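You operate a simulated robot arm through the tools that you are given. There is no shell and no other tool. Be economical: measure what you need, move in short steps, check, and stop when the job is done.

The job below is to be done with a simulated robot arm. You get a single attempt, and the scene is never put back.

## Task
Take the 20 mm spacer block from the middle strip of the long bench and leave it on the cover plate there.

The check looks at the end state, three seconds after you hand in, the way a careful person would. Anything else that was tipped, shoved, dropped, spilled or broken makes it a failure. A push-on lid holds only when it is set on centred and level and pressed home; a screw cap is set on level and turned clockwise until tight.

## Robot
A 6-joint arm with a two-finger parallel gripper on a trunk, on a base that drives. Base frame: it is fixed to the floor where the robot stands at the start and does not move with it; the origin is under the middle of the robot, x ahead of it, y to its left, z up. Lengths are in m, angles in degrees, forces in N, time in s.
With the tool pointing down near the work surface it reaches from about 0.3 to 0.7 m from the robot's upright axis, wherever it stands. Its first joint turns from -166.0 to 166.0 degrees. Payload 4.1 kg.
Tool frame: the origin (TCP) lies between the finger pads and is the grasp point; the fingertips stand 0.023 m ahead of it; z points along the fingers, y is the line along which they close. The gripper opens to 0.094 m. The fingers are 0.038 m wide and 0.01 m thick; the gripper's body (0.054 by 0.096 m) begins 0.039 m behind the TCP.
Orientation is that of the tool frame in the base frame, as a unit quaternion [x, y, z, w]. With the fingers straight down and closing along the base's y, the tool's x points along the base's -x, its y along +y and its z along -z.

## Interface
- The arm moves only by the tool jog_arm. Its argument "motion" is a list of rows, each a list of 7 numbers: the shift along the tool's x, y, z in m, then the turn, a rotation vector about the tool's x, y, z in degrees, then the closure, from 0 (fully open) to 1 (shut). In form: [[tx, ty, tz, ax, ay, az, grip], ...]. A call has 1 to 10 rows; each row is the pose to reach, as a shift and turn from the pose commanded when the call began, along the tool's axes at that moment. Each row takes 0.2 s and may step no farther than 0.05 m and 8.6 degrees from the row before; otherwise, or with a gripper value out of range, the whole call is refused. Where a pose cannot be reached the arm comes as near as it can. A force on the tool above 40 N (or 10 N above the force at the start of the call, whichever is more), or a blocked arm, ends the call early, and 0.2 s more pass. Each finger travels about 0.045 m/s and halts on what it meets, pressing with about 23 N; the grip force reading is that of the motor and also rises with nothing between the fingers. The clock runs only during rows and for 0.2 s after the last one: add rows that repeat a pose to give the fingers time. It gives the time, the measured TCP pose, the force on the tool (base axes), the opening and the grip force at its end, in the units of the frame above (readings bear some noise).
- Cameras (640 x 400 px; columns grow to the right, rows downward): "scene" is now at [0.0025, 0.1041, 1.4976]; the picture's right is [-0.72, -0.70, 0.00], its down [-0.48, 0.50, -0.72] and it looks along [0.50, -0.51, -0.70] (base axes); focal length 288 px, centre (320, 200). "wrist" rides on the gripper at [0.086, 0.016, -0.074] in the tool frame; the picture's right is [-0.18, 0.98, 0.00], its down [-0.58, -0.11, -0.81] and it looks along [-0.79, -0.15, 0.59] (tool axes); focal length 243 px, centre (320, 200). There is no depth. A picture from a camera that has moved, and an enlarged one, comes with that camera's place and axes in the base frame and with its lens. The place of the scene camera against the robot may be out by one fixed shift of up to 0.018 m in any direction.
- snapshot(camera): a new picture of that camera. No time passes.
- raise_lower(by): slides the trunk up (or, below 0, down) by that many m; the arm and the scene camera ride with it, the base frame stays. It gives what a move gives, with no picture.
- drive_base(legs): drives the robot by 1 to 6 legs, each [ahead, turn to the left] in m and degrees, along the robot's own axes; the way and the turn of a leg run together, so that a leg with both is an arc; at most 1.5 m and 180 degrees a leg. The arm and the cameras ride along, it lands a little off, and it stops where it bumps. It gives what a move gives.
- turn_head(pan, tilt): turns the head with the scene camera to pan (to the left, within 155 degrees either way) and tilt (down, from -29 to 69), counted from straight ahead of the robot. It gives what a move gives.
- enlarge(camera, box): a new picture of the part [left, top, right, bottom] of that camera's present view, enlarged. No time passes.
- sign_off(): hands the job in; it is judged then, once.

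Go step by step. Nothing tells you exact positions but the pictures and the camera data: compare them with the known pose of the tool, close in by small moves and look again before you grip or let go. The budget is 120 turns and 82 pictures, counting those below and the enlarged ones. Unless the task says otherwise, let go and move clear before handing in, and close with one line.

The tools are called after "Request:" as a command line: name --pt "numbers of a row" for each row, then --argument value for the rest, lists and objects as JSON in quotes. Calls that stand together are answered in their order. jog_arm: Moves the arm, as the interface text tells. Its arguments: {"type":"object","properties":{"motion":{"type":"array","items":{"type":"array","items":{"type":"number"}}}},"required":["motion"]} The other tools are called the same way: raise_lower (by) slides the trunk up or down; drive_base (legs) drives the base; turn_head (pan, tilt) turns the head that bears the scene camera; snapshot (camera) takes a picture; enlarge (camera, box) takes an enlarged picture of a part of a camera's view; sign_off () hands the job in.

At the start:

```text
clock: 0.0
tcp_pos: [0.3469, -0.2541, 1.0947]
orientation: [-0.001, 1.0, 0.0, 0.0]
force: [-0.8, -0.2, -0.3]
opening: 0.0941
grasp_force: 0.0
trunk travel left (down, up): [-0.45, 0.14]
robot x, y, heading: [0.0001, 0.0042, 0.0]
head pan, tilt: [-45.9, 44.2]
```

scene: 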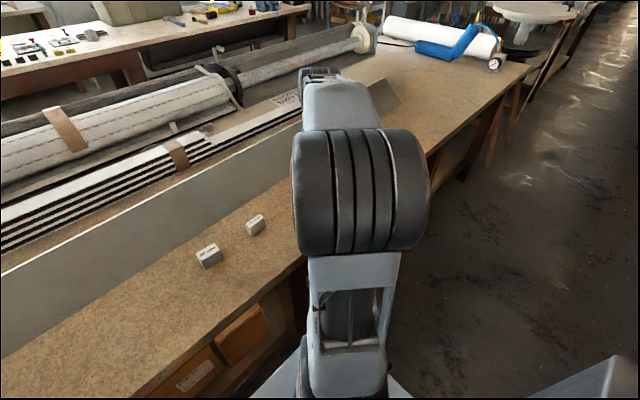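
wrist: 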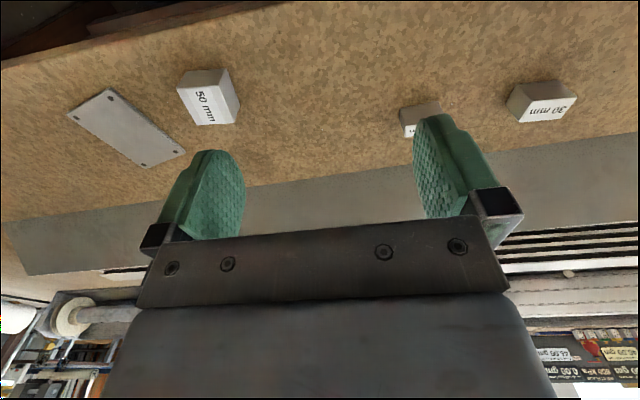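

I see a bench with several labelled grey blocks (50 mm, 30 mm, one hidden by the finger) and a plate. I'll look more closely before doing anything.

Request:
enlarge --camera "wrist" --box '[360, 60, 600, 210]'

Request:
enlarge --camera "scene" --box '[160, 190, 320, 290]'

Request:
turn_head --pan 0 --tilt 40

Request:
snapshot --camera "scene"

```text
2.67 times, centred on (480, 135) of wrist
camera zoom: at [0.2614, -0.2384, 1.1699], right [0.18, 0.98, 0.0], down [0.58, -0.11, 0.81], along [0.79, -0.15, -0.59], focal length 647 px, centre (-107, 373)
```

zoom: 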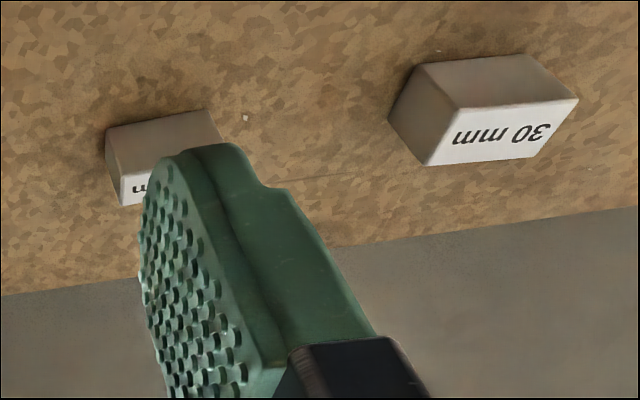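

```text
4.00 times, centred on (240, 240) of scene
camera zoom: at [0.0025, 0.1041, 1.4976], right [-0.72, -0.7, 0.0], down [-0.48, 0.5, -0.72], along [0.5, -0.51, -0.7], focal length 1153 px, centre (640, 40)
```

zoom: 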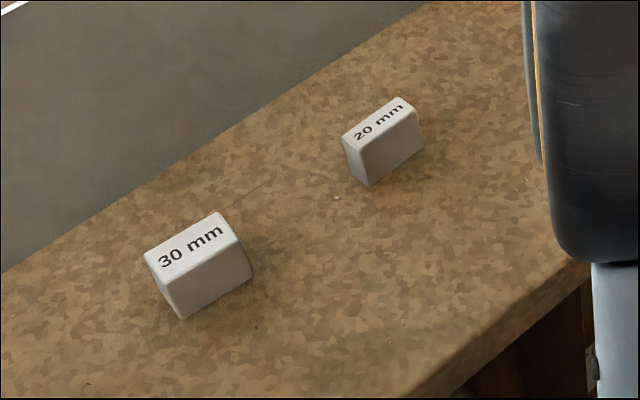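

```text
clock: 1.1
tcp_pos: [0.3469, -0.2528, 1.0954]
orientation: [0.0, 1.0, 0.0, 0.001]
force: [-0.1, -0.2, 0.1]
opening: 0.0941
grasp_force: 0.1
trunk travel left (down, up): [-0.45, 0.14]
robot x, y, heading: [-0.0011, 0.0014, 0.1]
head pan, tilt: [0.0, 40.0]
```

```text
77 pictures are left
camera scene: at [0.0305, 0.1629, 1.5037], right [0.0, -1.0, 0.0], down [-0.64, 0.0, -0.77], along [0.77, 0.0, -0.64], focal length 288 px, centre (320, 200)
```

scene: 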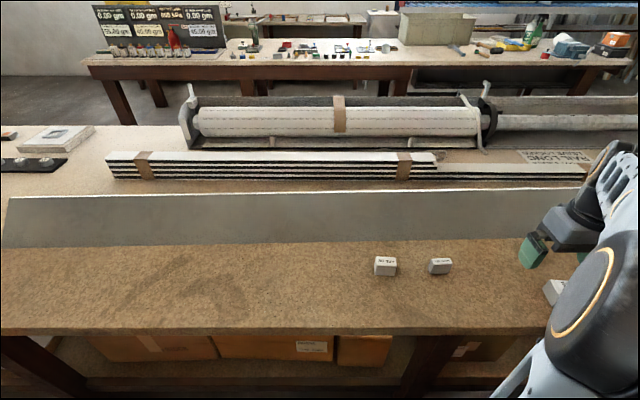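

The 20 mm block is the middle of the three: about x 0.48, y −0.142, top z about 0.91, with its long side along y. The plate is near (0.44, −0.56) and lies at the edge of reach. I'll move above the block and check.

Request:
jog_arm --pt "-0.033 0.027 0.02 0 0 0 0" --pt "-0.066 0.054 0.04 0 0 0 0" --pt "-0.1 0.08 0.06 0 0 0 0" --pt "-0.135 0.11 0.08 0 0 0 0" --pt "-0.135 0.11 0.08 0 0 0 0"

Request:
snapshot --camera "wrist"

Request:
turn_head --pan -30 --tilt 45

Request:
snapshot --camera "scene"

```text
refused: row 4 steps farther than a row can; nothing moved
```

```text
76 pictures are left
camera wrist: at [0.2614, -0.2384, 1.1699], right [0.18, 0.98, 0.0], down [0.58, -0.11, 0.81], along [0.79, -0.15, -0.59], focal length 243 px, centre (320, 200)
```

wrist: 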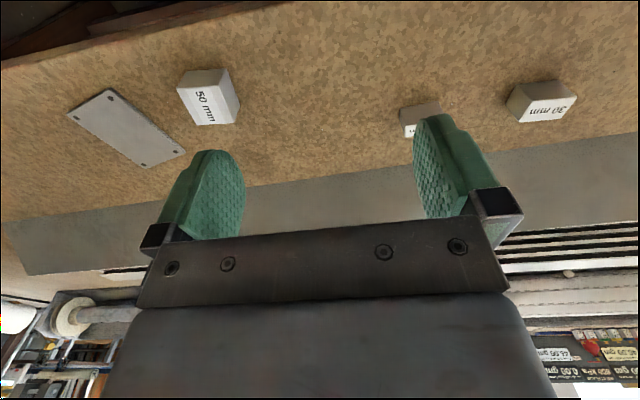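

```text
clock: 2.1
tcp_pos: [0.3465, -0.2533, 1.0945]
orientation: [0.0, 1.0, 0.0, 0.0]
force: [0.3, -0.7, -0.8]
opening: 0.094
grasp_force: 0.0
trunk travel left (down, up): [-0.45, 0.14]
robot x, y, heading: [0.0006, -0.0014, 0.0]
head pan, tilt: [-30.0, 45.0]
```

```text
75 pictures are left
camera scene: at [0.0159, 0.1224, 1.4965], right [-0.5, -0.87, 0.0], down [-0.61, 0.35, -0.71], along [0.61, -0.35, -0.71], focal length 288 px, centre (320, 200)
```

scene: 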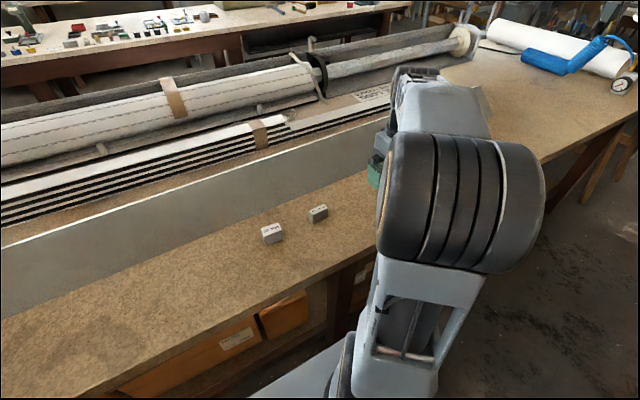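

The call was refused because one step was too long. I'll resend it with smaller steps.

Request:
jog_arm --pt "-0.027 0.022 0.016 0 0 0 0" --pt "-0.054 0.044 0.032 0 0 0 0" --pt "-0.081 0.066 0.048 0 0 0 0" --pt "-0.108 0.088 0.064 0 0 0 0" --pt "-0.135 0.111 0.08 0 0 0 0" --pt "-0.135 0.111 0.08 0 0 0 0"

Request:
snapshot --camera "wrist"

Request:
snapshot --camera "scene"

```text
clock: 3.5
tcp_pos: [0.484, -0.1423, 1.0132]
orientation: [0.0, 1.0, 0.001, 0.0]
force: [0.3, -0.1, 0.6]
opening: 0.0941
grasp_force: 0.0
trunk travel left (down, up): [-0.45, 0.14]
robot x, y, heading: [-0.001, -0.0004, 0.2]
head pan, tilt: [-30.0, 45.0]
```

```text
74 pictures are left
camera wrist: at [0.3979, -0.1282, 1.0884], right [0.18, 0.98, 0.0], down [0.58, -0.11, 0.81], along [0.79, -0.15, -0.59], focal length 243 px, centre (320, 200)
```

wrist: 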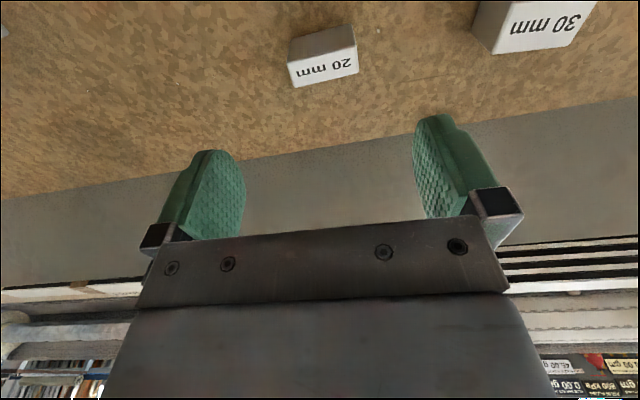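

```text
73 pictures are left
camera scene: at [0.0162, 0.1225, 1.4965], right [-0.5, -0.87, 0.0], down [-0.61, 0.35, -0.71], along [0.61, -0.35, -0.71], focal length 288 px, centre (320, 200)
```

scene: 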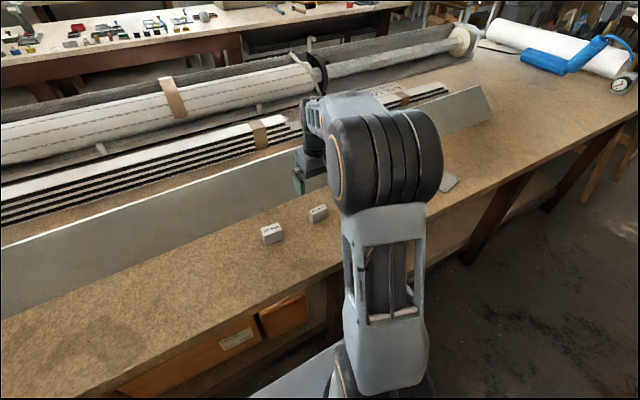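

The block centre works out to (0.482, −0.142), turned about 3°, so it lies right under the gripper. I'll go straight down in two stages.

Request:
jog_arm --pt "0.0 0 0.03 0 0 -1.5 0" --pt "0.0 0 0.06 0 0 -3 0" --pt "0 0 0.075 0 0 -3 0" --pt "0 0 0.075 0 0 -3 0"

Request:
snapshot --camera "wrist"

Request:
enlarge --camera "scene" --box '[230, 140, 390, 240]'

```text
clock: 4.5
tcp_pos: [0.4835, -0.1416, 0.938]
orientation: [-0.027, 1.0, -0.001, 0.0]
force: [-0.9, 1.3, -0.8]
opening: 0.0946
grasp_force: 0.1
trunk travel left (down, up): [-0.45, 0.14]
robot x, y, heading: [-0.0022, -0.0024, 0.2]
head pan, tilt: [-30.0, 45.0]
```

```text
72 pictures are left
camera wrist: at [0.3969, -0.1315, 1.0142], right [0.13, 0.99, 0.0], down [0.59, -0.08, 0.81], along [0.8, -0.11, -0.59], focal length 243 px, centre (320, 200)
```

wrist: 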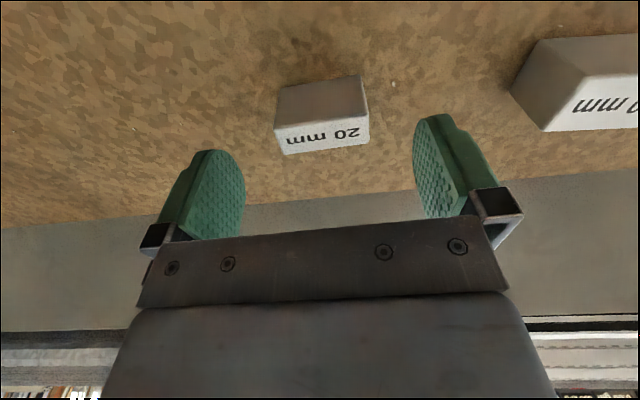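

```text
4.00 times, centred on (310, 190) of scene
camera zoom: at [0.016, 0.1224, 1.4965], right [-0.5, -0.87, 0.0], down [-0.61, 0.35, -0.71], along [0.61, -0.35, -0.71], focal length 1153 px, centre (360, 240)
```

zoom: 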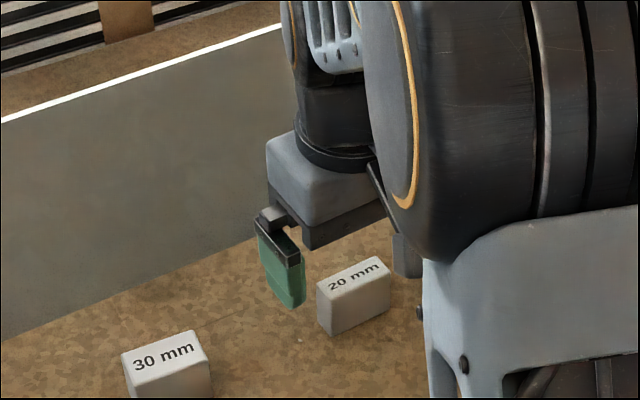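

The check agrees: the block is centred between the fingers. I'll lower to z ≈ 0.90 and close gently.

Request:
jog_arm --pt "0.001 0 0.02 0 0 0 0" --pt "0.001 0 0.037 0 0 0 0" --pt "0.001 0 0.037 0 0 0 0"

Request:
jog_arm --pt "0 0 0 0 0 0 0.3" --pt "0 0 0 0 0 0 0.5" --pt "0 0 0 0 0 0 0.6" --pt "0 0 0 0 0 0 0.6" --pt "0 0 0 0 0 0 0.6"

Request:
snapshot --camera "wrist"

```text
clock: 5.3
tcp_pos: [0.4814, -0.1415, 0.9015]
orientation: [-0.026, 1.0, 0.0, 0.0]
force: [-0.1, 0.2, 0.3]
opening: 0.0941
grasp_force: 0.2
trunk travel left (down, up): [-0.45, 0.14]
robot x, y, heading: [0.0027, 0.0033, -0.1]
head pan, tilt: [-30.0, 45.0]
```

```text
clock: 6.5
tcp_pos: [0.4827, -0.1426, 0.9041]
orientation: [-0.027, 1.0, 0.0, 0.0]
force: [0.5, 0.7, 0.1]
opening: 0.0499
grasp_force: 23.2
trunk travel left (down, up): [-0.45, 0.14]
robot x, y, heading: [-0.0008, 0.003, -0.1]
head pan, tilt: [-30.0, 45.0]
```

```text
70 pictures are left
camera wrist: at [0.3957, -0.1316, 0.9784], right [0.13, 0.99, 0.0], down [0.59, -0.08, 0.81], along [0.8, -0.11, -0.59], focal length 243 px, centre (320, 200)
```

wrist: 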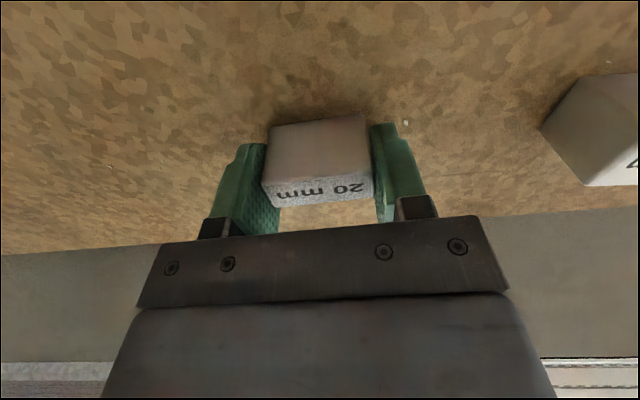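

It's gripped (opening 50 mm). Next I'll lift it 0.10 m and undo the 3° turn.

Request:
jog_arm --pt "0 0 -0.03 0 0 0 0.6" --pt "0 0 -0.065 0 0 1.5 0.6" --pt "0 0 -0.1 0 0 3 0.6" --pt "0 0 -0.1 0 0 3 0.6"

Request:
jog_arm --pt "0.01 -0.035 0 0 0 0 0.6" --pt "0.02 -0.075 0 0 0 0 0.6" --pt "0.03 -0.115 0 0 0 0 0.6" --pt "0.04 -0.155 0 0 0 0 0.6" --pt "0.05 -0.195 0 0 0 0 0.6" --pt "0.06 -0.235 0 0 0 0 0.6" --pt "0.07 -0.27 0 0 0 0 0.6" --pt "0.08 -0.3 0 0 0 0 0.6" --pt "0.08 -0.3 0 0 0 0 0.6"

Request:
snapshot --camera "wrist"

```text
clock: 7.5
tcp_pos: [0.4796, -0.1402, 1.0027]
orientation: [0.0, 1.0, 0.0, 0.0]
force: [0.1, 0.7, -0.6]
opening: 0.0496
grasp_force: 23.0
trunk travel left (down, up): [-0.45, 0.14]
robot x, y, heading: [0.0015, -0.0002, -0.0]
head pan, tilt: [-30.0, 45.0]
```

```text
clock: 9.5
tcp_pos: [0.4023, -0.4434, 1.0015]
orientation: [0.001, 1.0, 0.0, 0.001]
force: [0.3, 0.3, -0.9]
opening: 0.0499
grasp_force: 23.3
trunk travel left (down, up): [-0.45, 0.14]
robot x, y, heading: [0.0008, 0.0002, -0.1]
head pan, tilt: [-30.0, 45.0]
```

```text
69 pictures are left
camera wrist: at [0.3156, -0.4283, 1.0773], right [0.18, 0.98, 0.0], down [0.58, -0.11, 0.81], along [0.79, -0.15, -0.59], focal length 243 px, centre (320, 200)
```

wrist: 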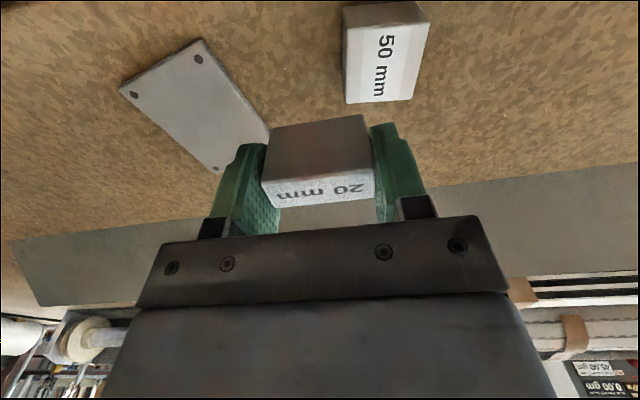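

The plate centre is about (0.44, −0.56), which is at the limit of reach. I'd rather bring the base nearer, so I'll turn right, drive 0.2 m along the bench and turn back, raising the arm first for clearance.

Request:
jog_arm --pt "0.03 0.03 -0.02 0 0 0 0.6" --pt "0.06 0.06 -0.04 0 0 0 0.6" --pt "0.08 0.08 -0.08 0 0 0 0.6" --pt "0.08 0.08 -0.11 0 0 0 0.6" --pt "0.08 0.08 -0.11 0 0 0 0.6"

Request:
turn_head --pan -90 --tilt 50

Request:
snapshot --camera "scene"

```text
clock: 10.7
tcp_pos: [0.3196, -0.3616, 1.1135]
orientation: [0.0, 1.0, 0.0, 0.0]
force: [0.0, -0.4, -1.4]
opening: 0.0495
grasp_force: 23.1
trunk travel left (down, up): [-0.45, 0.14]
robot x, y, heading: [0.0007, 0.0002, -0.2]
head pan, tilt: [-30.0, 45.0]
```

```text
clock: 12.0
tcp_pos: [0.3204, -0.3631, 1.112]
orientation: [0.001, 1.0, 0.001, 0.0]
force: [-0.9, -0.2, -1.1]
opening: 0.0494
grasp_force: 23.0
trunk travel left (down, up): [-0.45, 0.14]
robot x, y, heading: [-0.0019, -0.001, 0.2]
head pan, tilt: [-90.0, 50.0]
```

```text
68 pictures are left
camera scene: at [-0.0544, 0.0859, 1.4896], right [-1.0, 0.0, 0.0], down [0.0, 0.77, -0.64], along [0.0, -0.64, -0.77], focal length 288 px, centre (320, 200)
```

scene: 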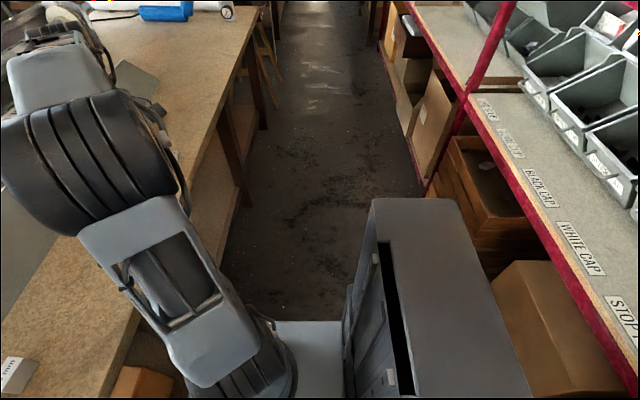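

The aisle is narrow, with shelving right behind the robot, so turning with the arm out is risky. A spot on the plate around (0.408, −0.556) is 0.69 m away and within reach. I'll go there at height first and check.

Request:
jog_arm --pt "-0.017 -0.038 0 0 0 0 0.6" --pt "-0.034 -0.077 0 0 0 0 0.6" --pt "-0.051 -0.115 0 0 0 -6 0.6" --pt "-0.068 -0.154 0.0 0 0 -12 0.6" --pt "-0.087 -0.193 0.02 0 0 -12 0.6" --pt "-0.087 -0.193 0.06 0 0 -12 0.6" --pt "-0.087 -0.193 0.1 0 0 -12 0.6" --pt "-0.087 -0.193 0.1 0 0 -12 0.6"

Request:
snapshot --camera "wrist"

Request:
turn_head --pan -60 --tilt 40

Request:
snapshot --camera "scene"

```text
clock: 13.8
tcp_pos: [0.394, -0.5358, 1.0064]
orientation: [-0.104, 0.995, 0.0, 0.0]
force: [-0.6, 0.3, -0.6]
opening: 0.0497
grasp_force: 22.9
out of reach, approached as far as the arm can: row 4, 5, 6, 7, 8
trunk travel left (down, up): [-0.45, 0.14]
robot x, y, heading: [0.0008, -0.0018, 0.0]
head pan, tilt: [-90.0, 50.0]
```

```text
67 pictures are left
camera wrist: at [0.3069, -0.5402, 1.081], right [-0.02, 1.0, 0.0], down [0.59, 0.01, 0.81], along [0.81, 0.02, -0.59], focal length 243 px, centre (320, 200)
```

wrist: 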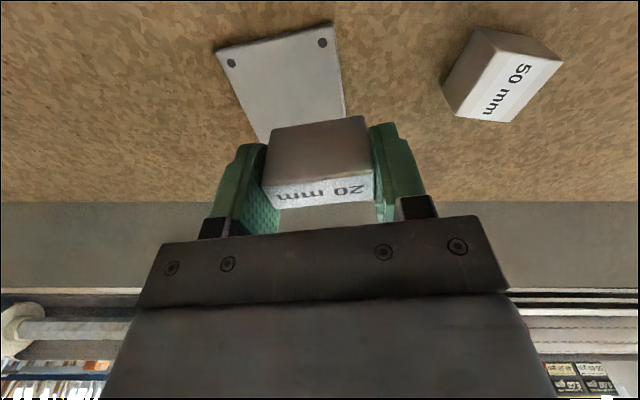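

```text
clock: 14.7
tcp_pos: [0.3937, -0.5372, 1.0056]
orientation: [-0.105, 0.994, 0.001, 0.0]
force: [0.2, 0.3, -1.0]
opening: 0.0496
grasp_force: 22.8
trunk travel left (down, up): [-0.45, 0.14]
robot x, y, heading: [-0.0045, 0.0022, 0.1]
head pan, tilt: [-60.0, 40.0]
```

```text
66 pictures are left
camera scene: at [-0.012, 0.0891, 1.5037], right [-0.87, -0.5, 0.0], down [-0.32, 0.56, -0.77], along [0.38, -0.66, -0.64], focal length 288 px, centre (320, 200)
```

scene: 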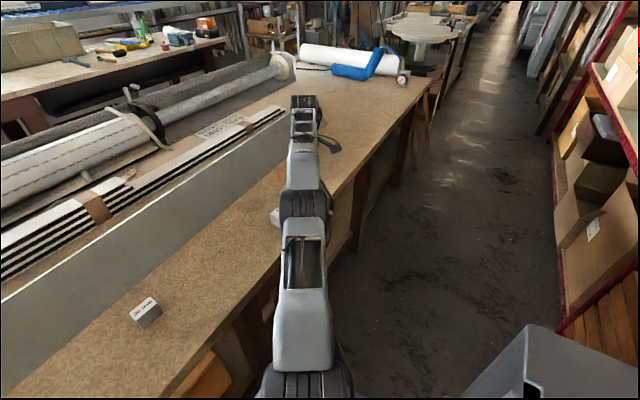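

The arm reaches only about 0.666 m here, so the base must come slightly closer. I'll look down to judge the clearance around the base.

Request:
turn_head --pan -20 --tilt 69

Request:
snapshot --camera "scene"

Request:
turn_head --pan -100 --tilt 69

Request:
snapshot --camera "scene"

Request:
turn_head --pan 90 --tilt 60

Request:
snapshot --camera "scene"

```text
clock: 15.8
tcp_pos: [0.3952, -0.5363, 1.0062]
orientation: [-0.105, 0.995, -0.001, 0.0]
force: [-0.5, 0.3, -1.3]
opening: 0.0497
grasp_force: 23.2
trunk travel left (down, up): [-0.45, 0.14]
robot x, y, heading: [0.0024, -0.0003, 0.0]
head pan, tilt: [-20.0, 68.8]
```

```text
65 pictures are left
camera scene: at [-0.0019, 0.1436, 1.4677], right [-0.34, -0.94, 0.0], down [-0.88, 0.32, -0.36], along [0.34, -0.12, -0.93], focal length 288 px, centre (320, 200)
```

scene: 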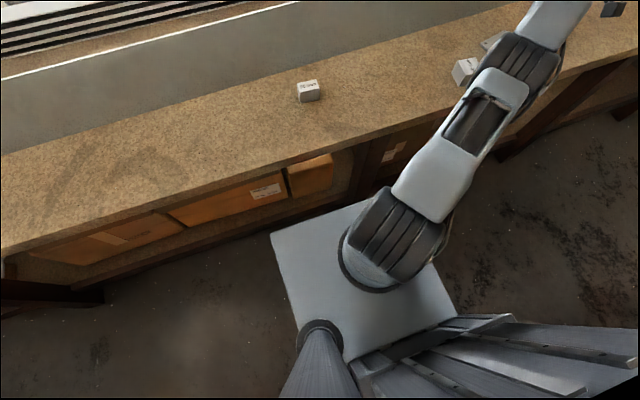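

```text
clock: 17.3
tcp_pos: [0.394, -0.5374, 1.0061]
orientation: [-0.104, 0.995, 0.0, 0.0]
force: [0.0, -0.7, -1.0]
opening: 0.0496
grasp_force: 23.2
trunk travel left (down, up): [-0.45, 0.14]
robot x, y, heading: [-0.0011, -0.0007, -0.2]
head pan, tilt: [-100.0, 68.8]
```

```text
64 pictures are left
camera scene: at [-0.0641, 0.1077, 1.4676], right [-0.98, 0.17, 0.0], down [0.16, 0.92, -0.36], along [-0.06, -0.36, -0.93], focal length 288 px, centre (320, 200)
```

scene: 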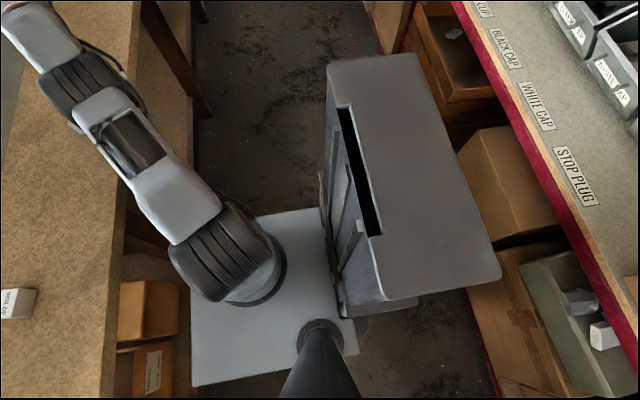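

```text
clock: 20.1
tcp_pos: [0.3941, -0.5365, 1.006]
orientation: [-0.105, 0.994, 0.001, 0.0]
force: [0.2, 0.1, 0.2]
opening: 0.0498
grasp_force: 23.0
trunk travel left (down, up): [-0.45, 0.14]
robot x, y, heading: [-0.0033, 0.0003, -0.2]
head pan, tilt: [90.0, 60.0]
```

```text
63 pictures are left
camera scene: at [-0.0544, 0.2294, 1.477], right [1.0, 0.0, 0.0], down [0.0, -0.87, -0.5], along [0.0, 0.5, -0.87], focal length 288 px, centre (320, 200)
```

scene: 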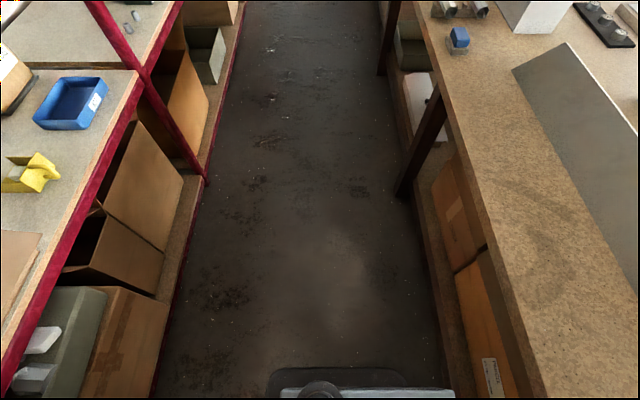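

Both sides of the aisle are tight, so before driving I'll try raising the trunk. Reach grew as the tool went lower relative to the shoulder, so this may be enough.

Request:
raise_lower --by 0.1

Request:
jog_arm --pt "0 0 0.04 0 0 0 0.6" --pt "0 0 0.08 0 0 0 0.6" --pt "0 0 0.11 0 0 0 0.6" --pt "0 0 0.11 0 0 0 0.6"

```text
clock: 21.5
tcp_pos: [0.3944, -0.5365, 1.1072]
orientation: [-0.105, 0.994, 0.0, 0.0]
force: [-0.2, 0.7, -1.2]
opening: 0.0495
grasp_force: 23.1
trunk travel left (down, up): [-0.55, 0.04]
robot x, y, heading: [0.0002, -0.0009, 0.1]
head pan, tilt: [90.0, 60.0]
```

```text
clock: 22.5
tcp_pos: [0.393, -0.5367, 0.9956]
orientation: [-0.105, 0.995, 0.0, 0.0]
force: [-0.3, 0.1, -1.4]
opening: 0.0496
grasp_force: 23.0
trunk travel left (down, up): [-0.55, 0.04]
robot x, y, heading: [-0.0003, -0.0003, -0.2]
head pan, tilt: [90.0, 60.0]
```

The command now matches the measured pose. I'll test extending outward toward (0.42, −0.565) at this height.

Request:
jog_arm --pt "-0.01 -0.016 0 0 0 0 0.6" --pt "-0.0196 -0.0328 0 0 0 0 0.6" --pt "-0.0196 -0.0328 0 0 0 0 0.6"

Request:
snapshot --camera "wrist"

```text
clock: 23.3
tcp_pos: [0.4094, -0.5494, 0.9959]
orientation: [-0.104, 0.995, 0.0, 0.0]
force: [-0.1, 0.7, -0.7]
opening: 0.0496
grasp_force: 22.6
out of reach, approached as far as the arm can: row 2, 3
trunk travel left (down, up): [-0.55, 0.04]
robot x, y, heading: [-0.0015, 0.0004, 0.1]
head pan, tilt: [90.0, 60.0]
```

```text
62 pictures are left
camera wrist: at [0.3225, -0.5524, 1.0705], right [-0.02, 1.0, 0.0], down [0.59, 0.01, 0.81], along [0.81, 0.02, -0.59], focal length 243 px, centre (320, 200)
```

wrist: 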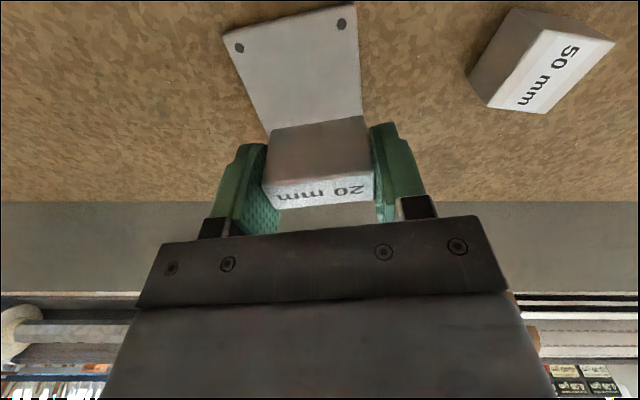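

The plate edges show it turned about 12°, matching the block. The midline at x = 0.41 is y ≈ −0.567. I'll raise the trunk the last 0.04 m, lower the tool and extend a bit more.

Request:
raise_lower --by 0.04

Request:
jog_arm --pt "0 0 0.04 0 0 0 0.6" --pt "0 0 0.08 0 0 0 0.6" --pt "0 0 0.1 0 0 0 0.6" --pt "0 -0.0125 0.1 0 0 0 0.6" --pt "0 -0.0125 0.1 0 0 0 0.6"

Request:
snapshot --camera "wrist"

```text
clock: 24.1
tcp_pos: [0.4089, -0.5481, 1.0348]
orientation: [-0.104, 0.995, 0.0, 0.0]
force: [-0.1, -0.2, -0.9]
opening: 0.0497
grasp_force: 22.8
trunk travel left (down, up): [-0.59, 0.0]
robot x, y, heading: [0.0014, -0.0026, 0.1]
head pan, tilt: [90.0, 60.0]
```

```text
clock: 25.3
tcp_pos: [0.4102, -0.5498, 0.9348]
orientation: [-0.105, 0.995, 0.0, 0.0]
force: [-0.5, -0.5, -0.2]
opening: 0.0497
grasp_force: 23.1
out of reach, approached as far as the arm can: row 4, 5
trunk travel left (down, up): [-0.59, 0.0]
robot x, y, heading: [-0.0015, -0.0033, 0.3]
head pan, tilt: [90.0, 60.0]
```

```text
61 pictures are left
camera wrist: at [0.3221, -0.5532, 1.0101], right [-0.02, 1.0, 0.0], down [0.59, 0.01, 0.81], along [0.81, 0.02, -0.59], focal length 243 px, centre (320, 200)
```

wrist: 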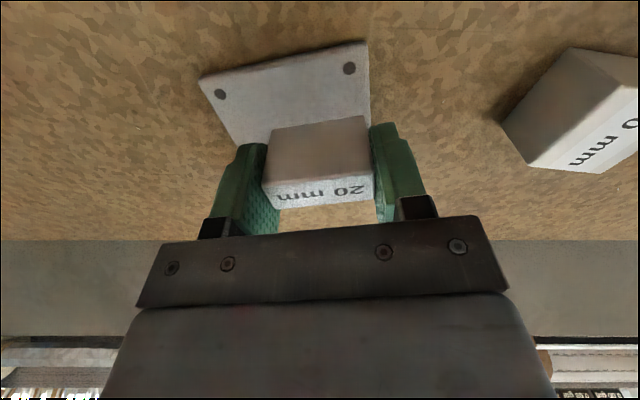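

The reach saturates at 0.686 m, which leaves thin margins. The arm's axis looks mounted ahead of the base centre, so turning the base in place about 20° right should bring it closer. I'll lift and retract first.

Request:
jog_arm --pt "0 0 -0.04 0 0 0 0.6" --pt "0.01 0.03 -0.08 0 0 0 0.6" --pt "0.03 0.06 -0.1 0 0 0 0.6" --pt "0.05 0.1 -0.1 0 0 0 0.6" --pt "0.05 0.1 -0.1 0 0 0 0.6"

Request:
drive_base --legs '[[0, -20]]'

Request:
snapshot --camera "wrist"

```text
refused: row 2 steps farther than a row can; nothing moved
```

```text
clock: 26.8
tcp_pos: [0.1953, -0.6574, 0.935]
orientation: [0.071, 0.997, -0.001, 0.0]
force: [-0.5, -0.2, -1.4]
opening: 0.0498
grasp_force: 22.7
trunk travel left (down, up): [-0.59, 0.0]
robot x, y, heading: [-0.0001, -0.0017, -20.2]
head pan, tilt: [90.0, 60.0]
```

```text
60 pictures are left
camera wrist: at [0.1129, -0.6301, 1.01], right [0.32, 0.95, 0.0], down [0.56, -0.19, 0.81], along [0.76, -0.26, -0.59], focal length 243 px, centre (320, 200)
```

wrist: 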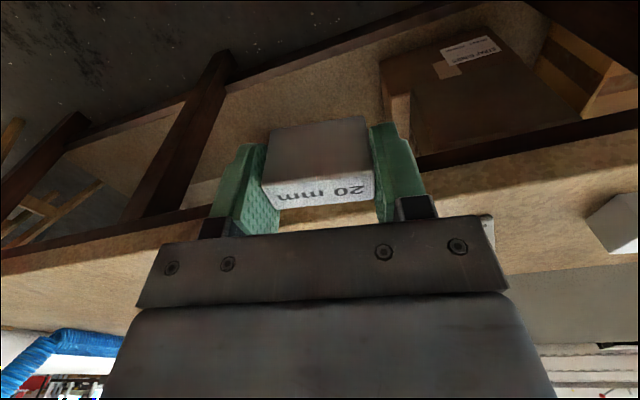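

The retract was refused, but the turn ran anyway. The block stayed about 3 cm above the plate and touched nothing. I'll lift and come back toward the plate, restoring the 12° yaw.

Request:
jog_arm --pt "0 0 -0.033 0 0 0 0.6" --pt "0 0 -0.065 0 0 0 0.6" --pt "-0.031 0.023 -0.065 0 0 -4 0.6" --pt "-0.062 0.046 -0.065 0 0 -8 0.6" --pt "-0.093 0.07 -0.065 0 0 -12 0.6" --pt "-0.124 0.093 -0.065 0 0 -16 0.6" --pt "-0.155 0.116 -0.065 0 0 -20 0.6" --pt "-0.187 0.14 -0.065 0 0 -20 0.6" --pt "-0.187 0.14 -0.065 0 0 -20 0.6"

Request:
snapshot --camera "wrist"

```text
clock: 28.8
tcp_pos: [0.4015, -0.5434, 1.0007]
orientation: [-0.104, 0.995, 0.0, 0.0]
force: [-0.2, 0.2, -1.3]
opening: 0.0498
grasp_force: 22.9
trunk travel left (down, up): [-0.59, 0.0]
robot x, y, heading: [0.0026, 0.001, -19.8]
head pan, tilt: [90.0, 60.0]
```

```text
59 pictures are left
camera wrist: at [0.3141, -0.5472, 1.0751], right [-0.02, 1.0, 0.0], down [0.59, 0.01, 0.81], along [0.81, 0.02, -0.59], focal length 243 px, centre (320, 200)
```

wrist: 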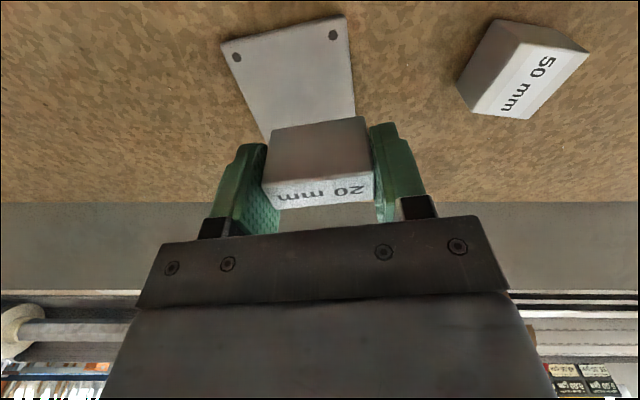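

I'm back above the plate and nothing has moved. Now I'll extend to (0.43, −0.564) and go down a little.

Request:
jog_arm --pt "-0.012 -0.013 0.015 0 0 0 0.6" --pt "-0.0236 -0.026 0.03 0 0 0 0.6" --pt "-0.0236 -0.026 0.055 0 0 0 0.6" --pt "-0.0236 -0.026 0.055 0 0 0 0.6"

Request:
snapshot --camera "wrist"

```text
clock: 29.8
tcp_pos: [0.4226, -0.5571, 0.9452]
orientation: [-0.104, 0.995, 0.0, 0.001]
force: [0.3, 0.0, -1.6]
opening: 0.0498
grasp_force: 22.8
out of reach, approached as far as the arm can: row 2, 3, 4
trunk travel left (down, up): [-0.59, 0.0]
robot x, y, heading: [0.0009, 0.0013, -20.2]
head pan, tilt: [90.0, 60.0]
```

```text
58 pictures are left
camera wrist: at [0.3359, -0.5605, 1.0197], right [-0.02, 1.0, 0.0], down [0.59, 0.01, 0.81], along [0.81, 0.02, -0.59], focal length 243 px, centre (320, 200)
```

wrist: 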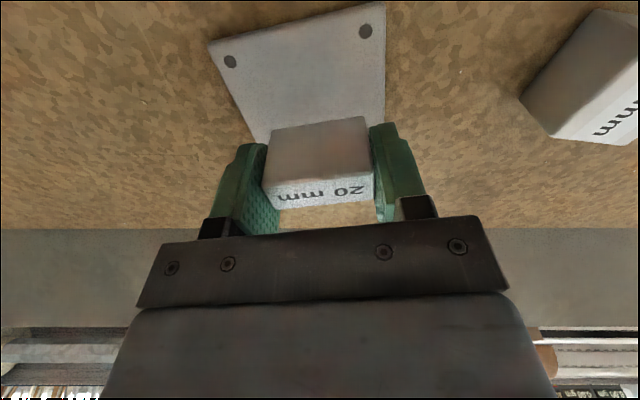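

I'm now at (0.4226, −0.5571), with the block fully inside the plate outline. A small shift to even the margins, then down close to the plate.

Request:
jog_arm --pt "0.007 -0.0037 0.0 0 0 0 0.6" --pt "0.007 -0.0037 0.02 0 0 0 0.6" --pt "0.007 -0.0037 0.033 0 0 0 0.6" --pt "0.007 -0.0037 0.033 0 0 0 0.6"

Request:
enlarge --camera "wrist" --box '[180, 20, 440, 240]'

```text
clock: 30.8
tcp_pos: [0.4157, -0.5601, 0.9115]
orientation: [-0.104, 0.995, 0.0, 0.0]
force: [0.6, -0.7, -1.4]
opening: 0.0499
grasp_force: 23.0
trunk travel left (down, up): [-0.59, 0.0]
robot x, y, heading: [-0.001, 0.0015, -19.9]
head pan, tilt: [90.0, 60.0]
```

```text
1.82 times, centred on (310, 130) of wrist
camera zoom: at [0.3291, -0.5638, 0.9865], right [-0.02, 1.0, 0.0], down [0.59, 0.01, 0.81], along [0.81, 0.02, -0.59], focal length 441 px, centre (338, 327)
```

zoom: 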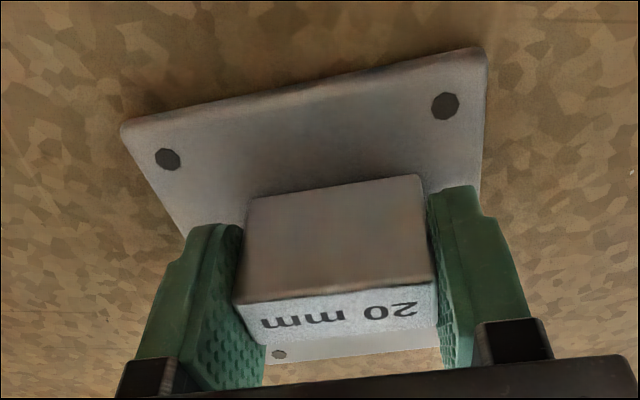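

The block hangs just above the plate, well inside its edges. I'll lower it in millimetre steps until contact shows in the force.

Request:
jog_arm --pt "0 0 0.0015 0 0 0 0.6" --pt "0 0 0.003 0 0 0 0.6" --pt "0 0 0.003 0 0 0 0.6"

```text
clock: 31.6
tcp_pos: [0.4156, -0.5597, 0.911]
orientation: [-0.104, 0.995, -0.001, 0.001]
force: [0.9, -2.1, 5.7]
opening: 0.0499
grasp_force: 23.0
trunk travel left (down, up): [-0.59, 0.0]
robot x, y, heading: [0.0007, 0.0007, -20.2]
head pan, tilt: [90.0, 60.0]
```

The force rose by about 7 N, so the block is resting on the plate. I'll open the fingers and check.

Request:
jog_arm --pt "0 0 0 0 0 0 0.45" --pt "0 0 0 0 0 0 0.3" --pt "0 0 0 0 0 0 0.2" --pt "0 0 0 0 0 0 0.2" --pt "0 0 0 0 0 0 0.2"

Request:
snapshot --camera "wrist"

```text
clock: 32.8
tcp_pos: [0.4162, -0.5597, 0.9088]
orientation: [-0.104, 0.995, 0.0, 0.0]
force: [0.1, -0.1, 0.4]
opening: 0.0752
grasp_force: 0.1
trunk travel left (down, up): [-0.59, 0.0]
robot x, y, heading: [0.0, 0.0008, -20.0]
head pan, tilt: [90.0, 60.0]
```

```text
56 pictures are left
camera wrist: at [0.329, -0.563, 0.9847], right [-0.02, 1.0, 0.0], down [0.59, 0.01, 0.81], along [0.81, 0.02, -0.59], focal length 243 px, centre (320, 200)
```

wrist: 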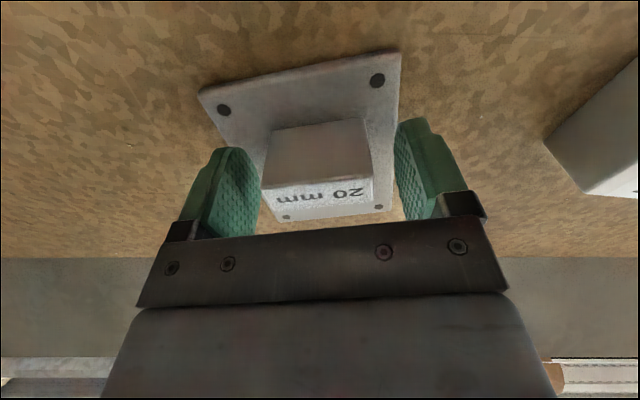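

The block stands free on the plate and both fingers are clear of it. I'll lift straight up and take a last look.

Request:
jog_arm --pt "0 0 -0.02 0 0 0 0.2" --pt "0 0 -0.05 0 0 0 0.2" --pt "0 0 -0.085 0 0 0 0.2" --pt "0.02 0.02 -0.11 0 0 0 0.2" --pt "0.05 0.05 -0.12 0 0 0 0.2" --pt "0.05 0.05 -0.12 0 0 0 0.2"

Request:
snapshot --camera "wrist"

```text
clock: 34.2
tcp_pos: [0.3593, -0.5224, 1.0283]
orientation: [-0.105, 0.994, -0.001, 0.0]
force: [-0.4, -0.7, 0.3]
opening: 0.0756
grasp_force: 0.0
trunk travel left (down, up): [-0.59, 0.0]
robot x, y, heading: [0.0006, -0.0018, -19.9]
head pan, tilt: [90.0, 60.0]
```

```text
55 pictures are left
camera wrist: at [0.2717, -0.5254, 1.1031], right [-0.02, 1.0, 0.0], down [0.59, 0.01, 0.81], along [0.81, 0.02, -0.59], focal length 243 px, centre (320, 200)
```

wrist: 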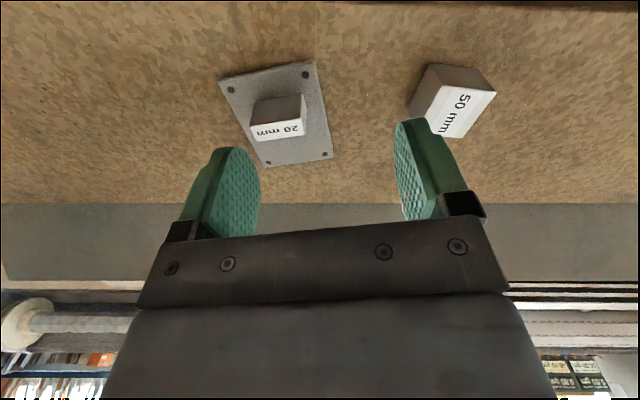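

The 20 mm block stands upright on the cover plate, the 50 mm block beside it hasn't moved, and the arm is clear. I'm handing in.

Request:
sign_off

```text
The job is handed in.
```

The 20 mm spacer block is standing upright and inside the edges of the cover plate, the gripper is clear, and I saw nothing else on the bench disturbed.
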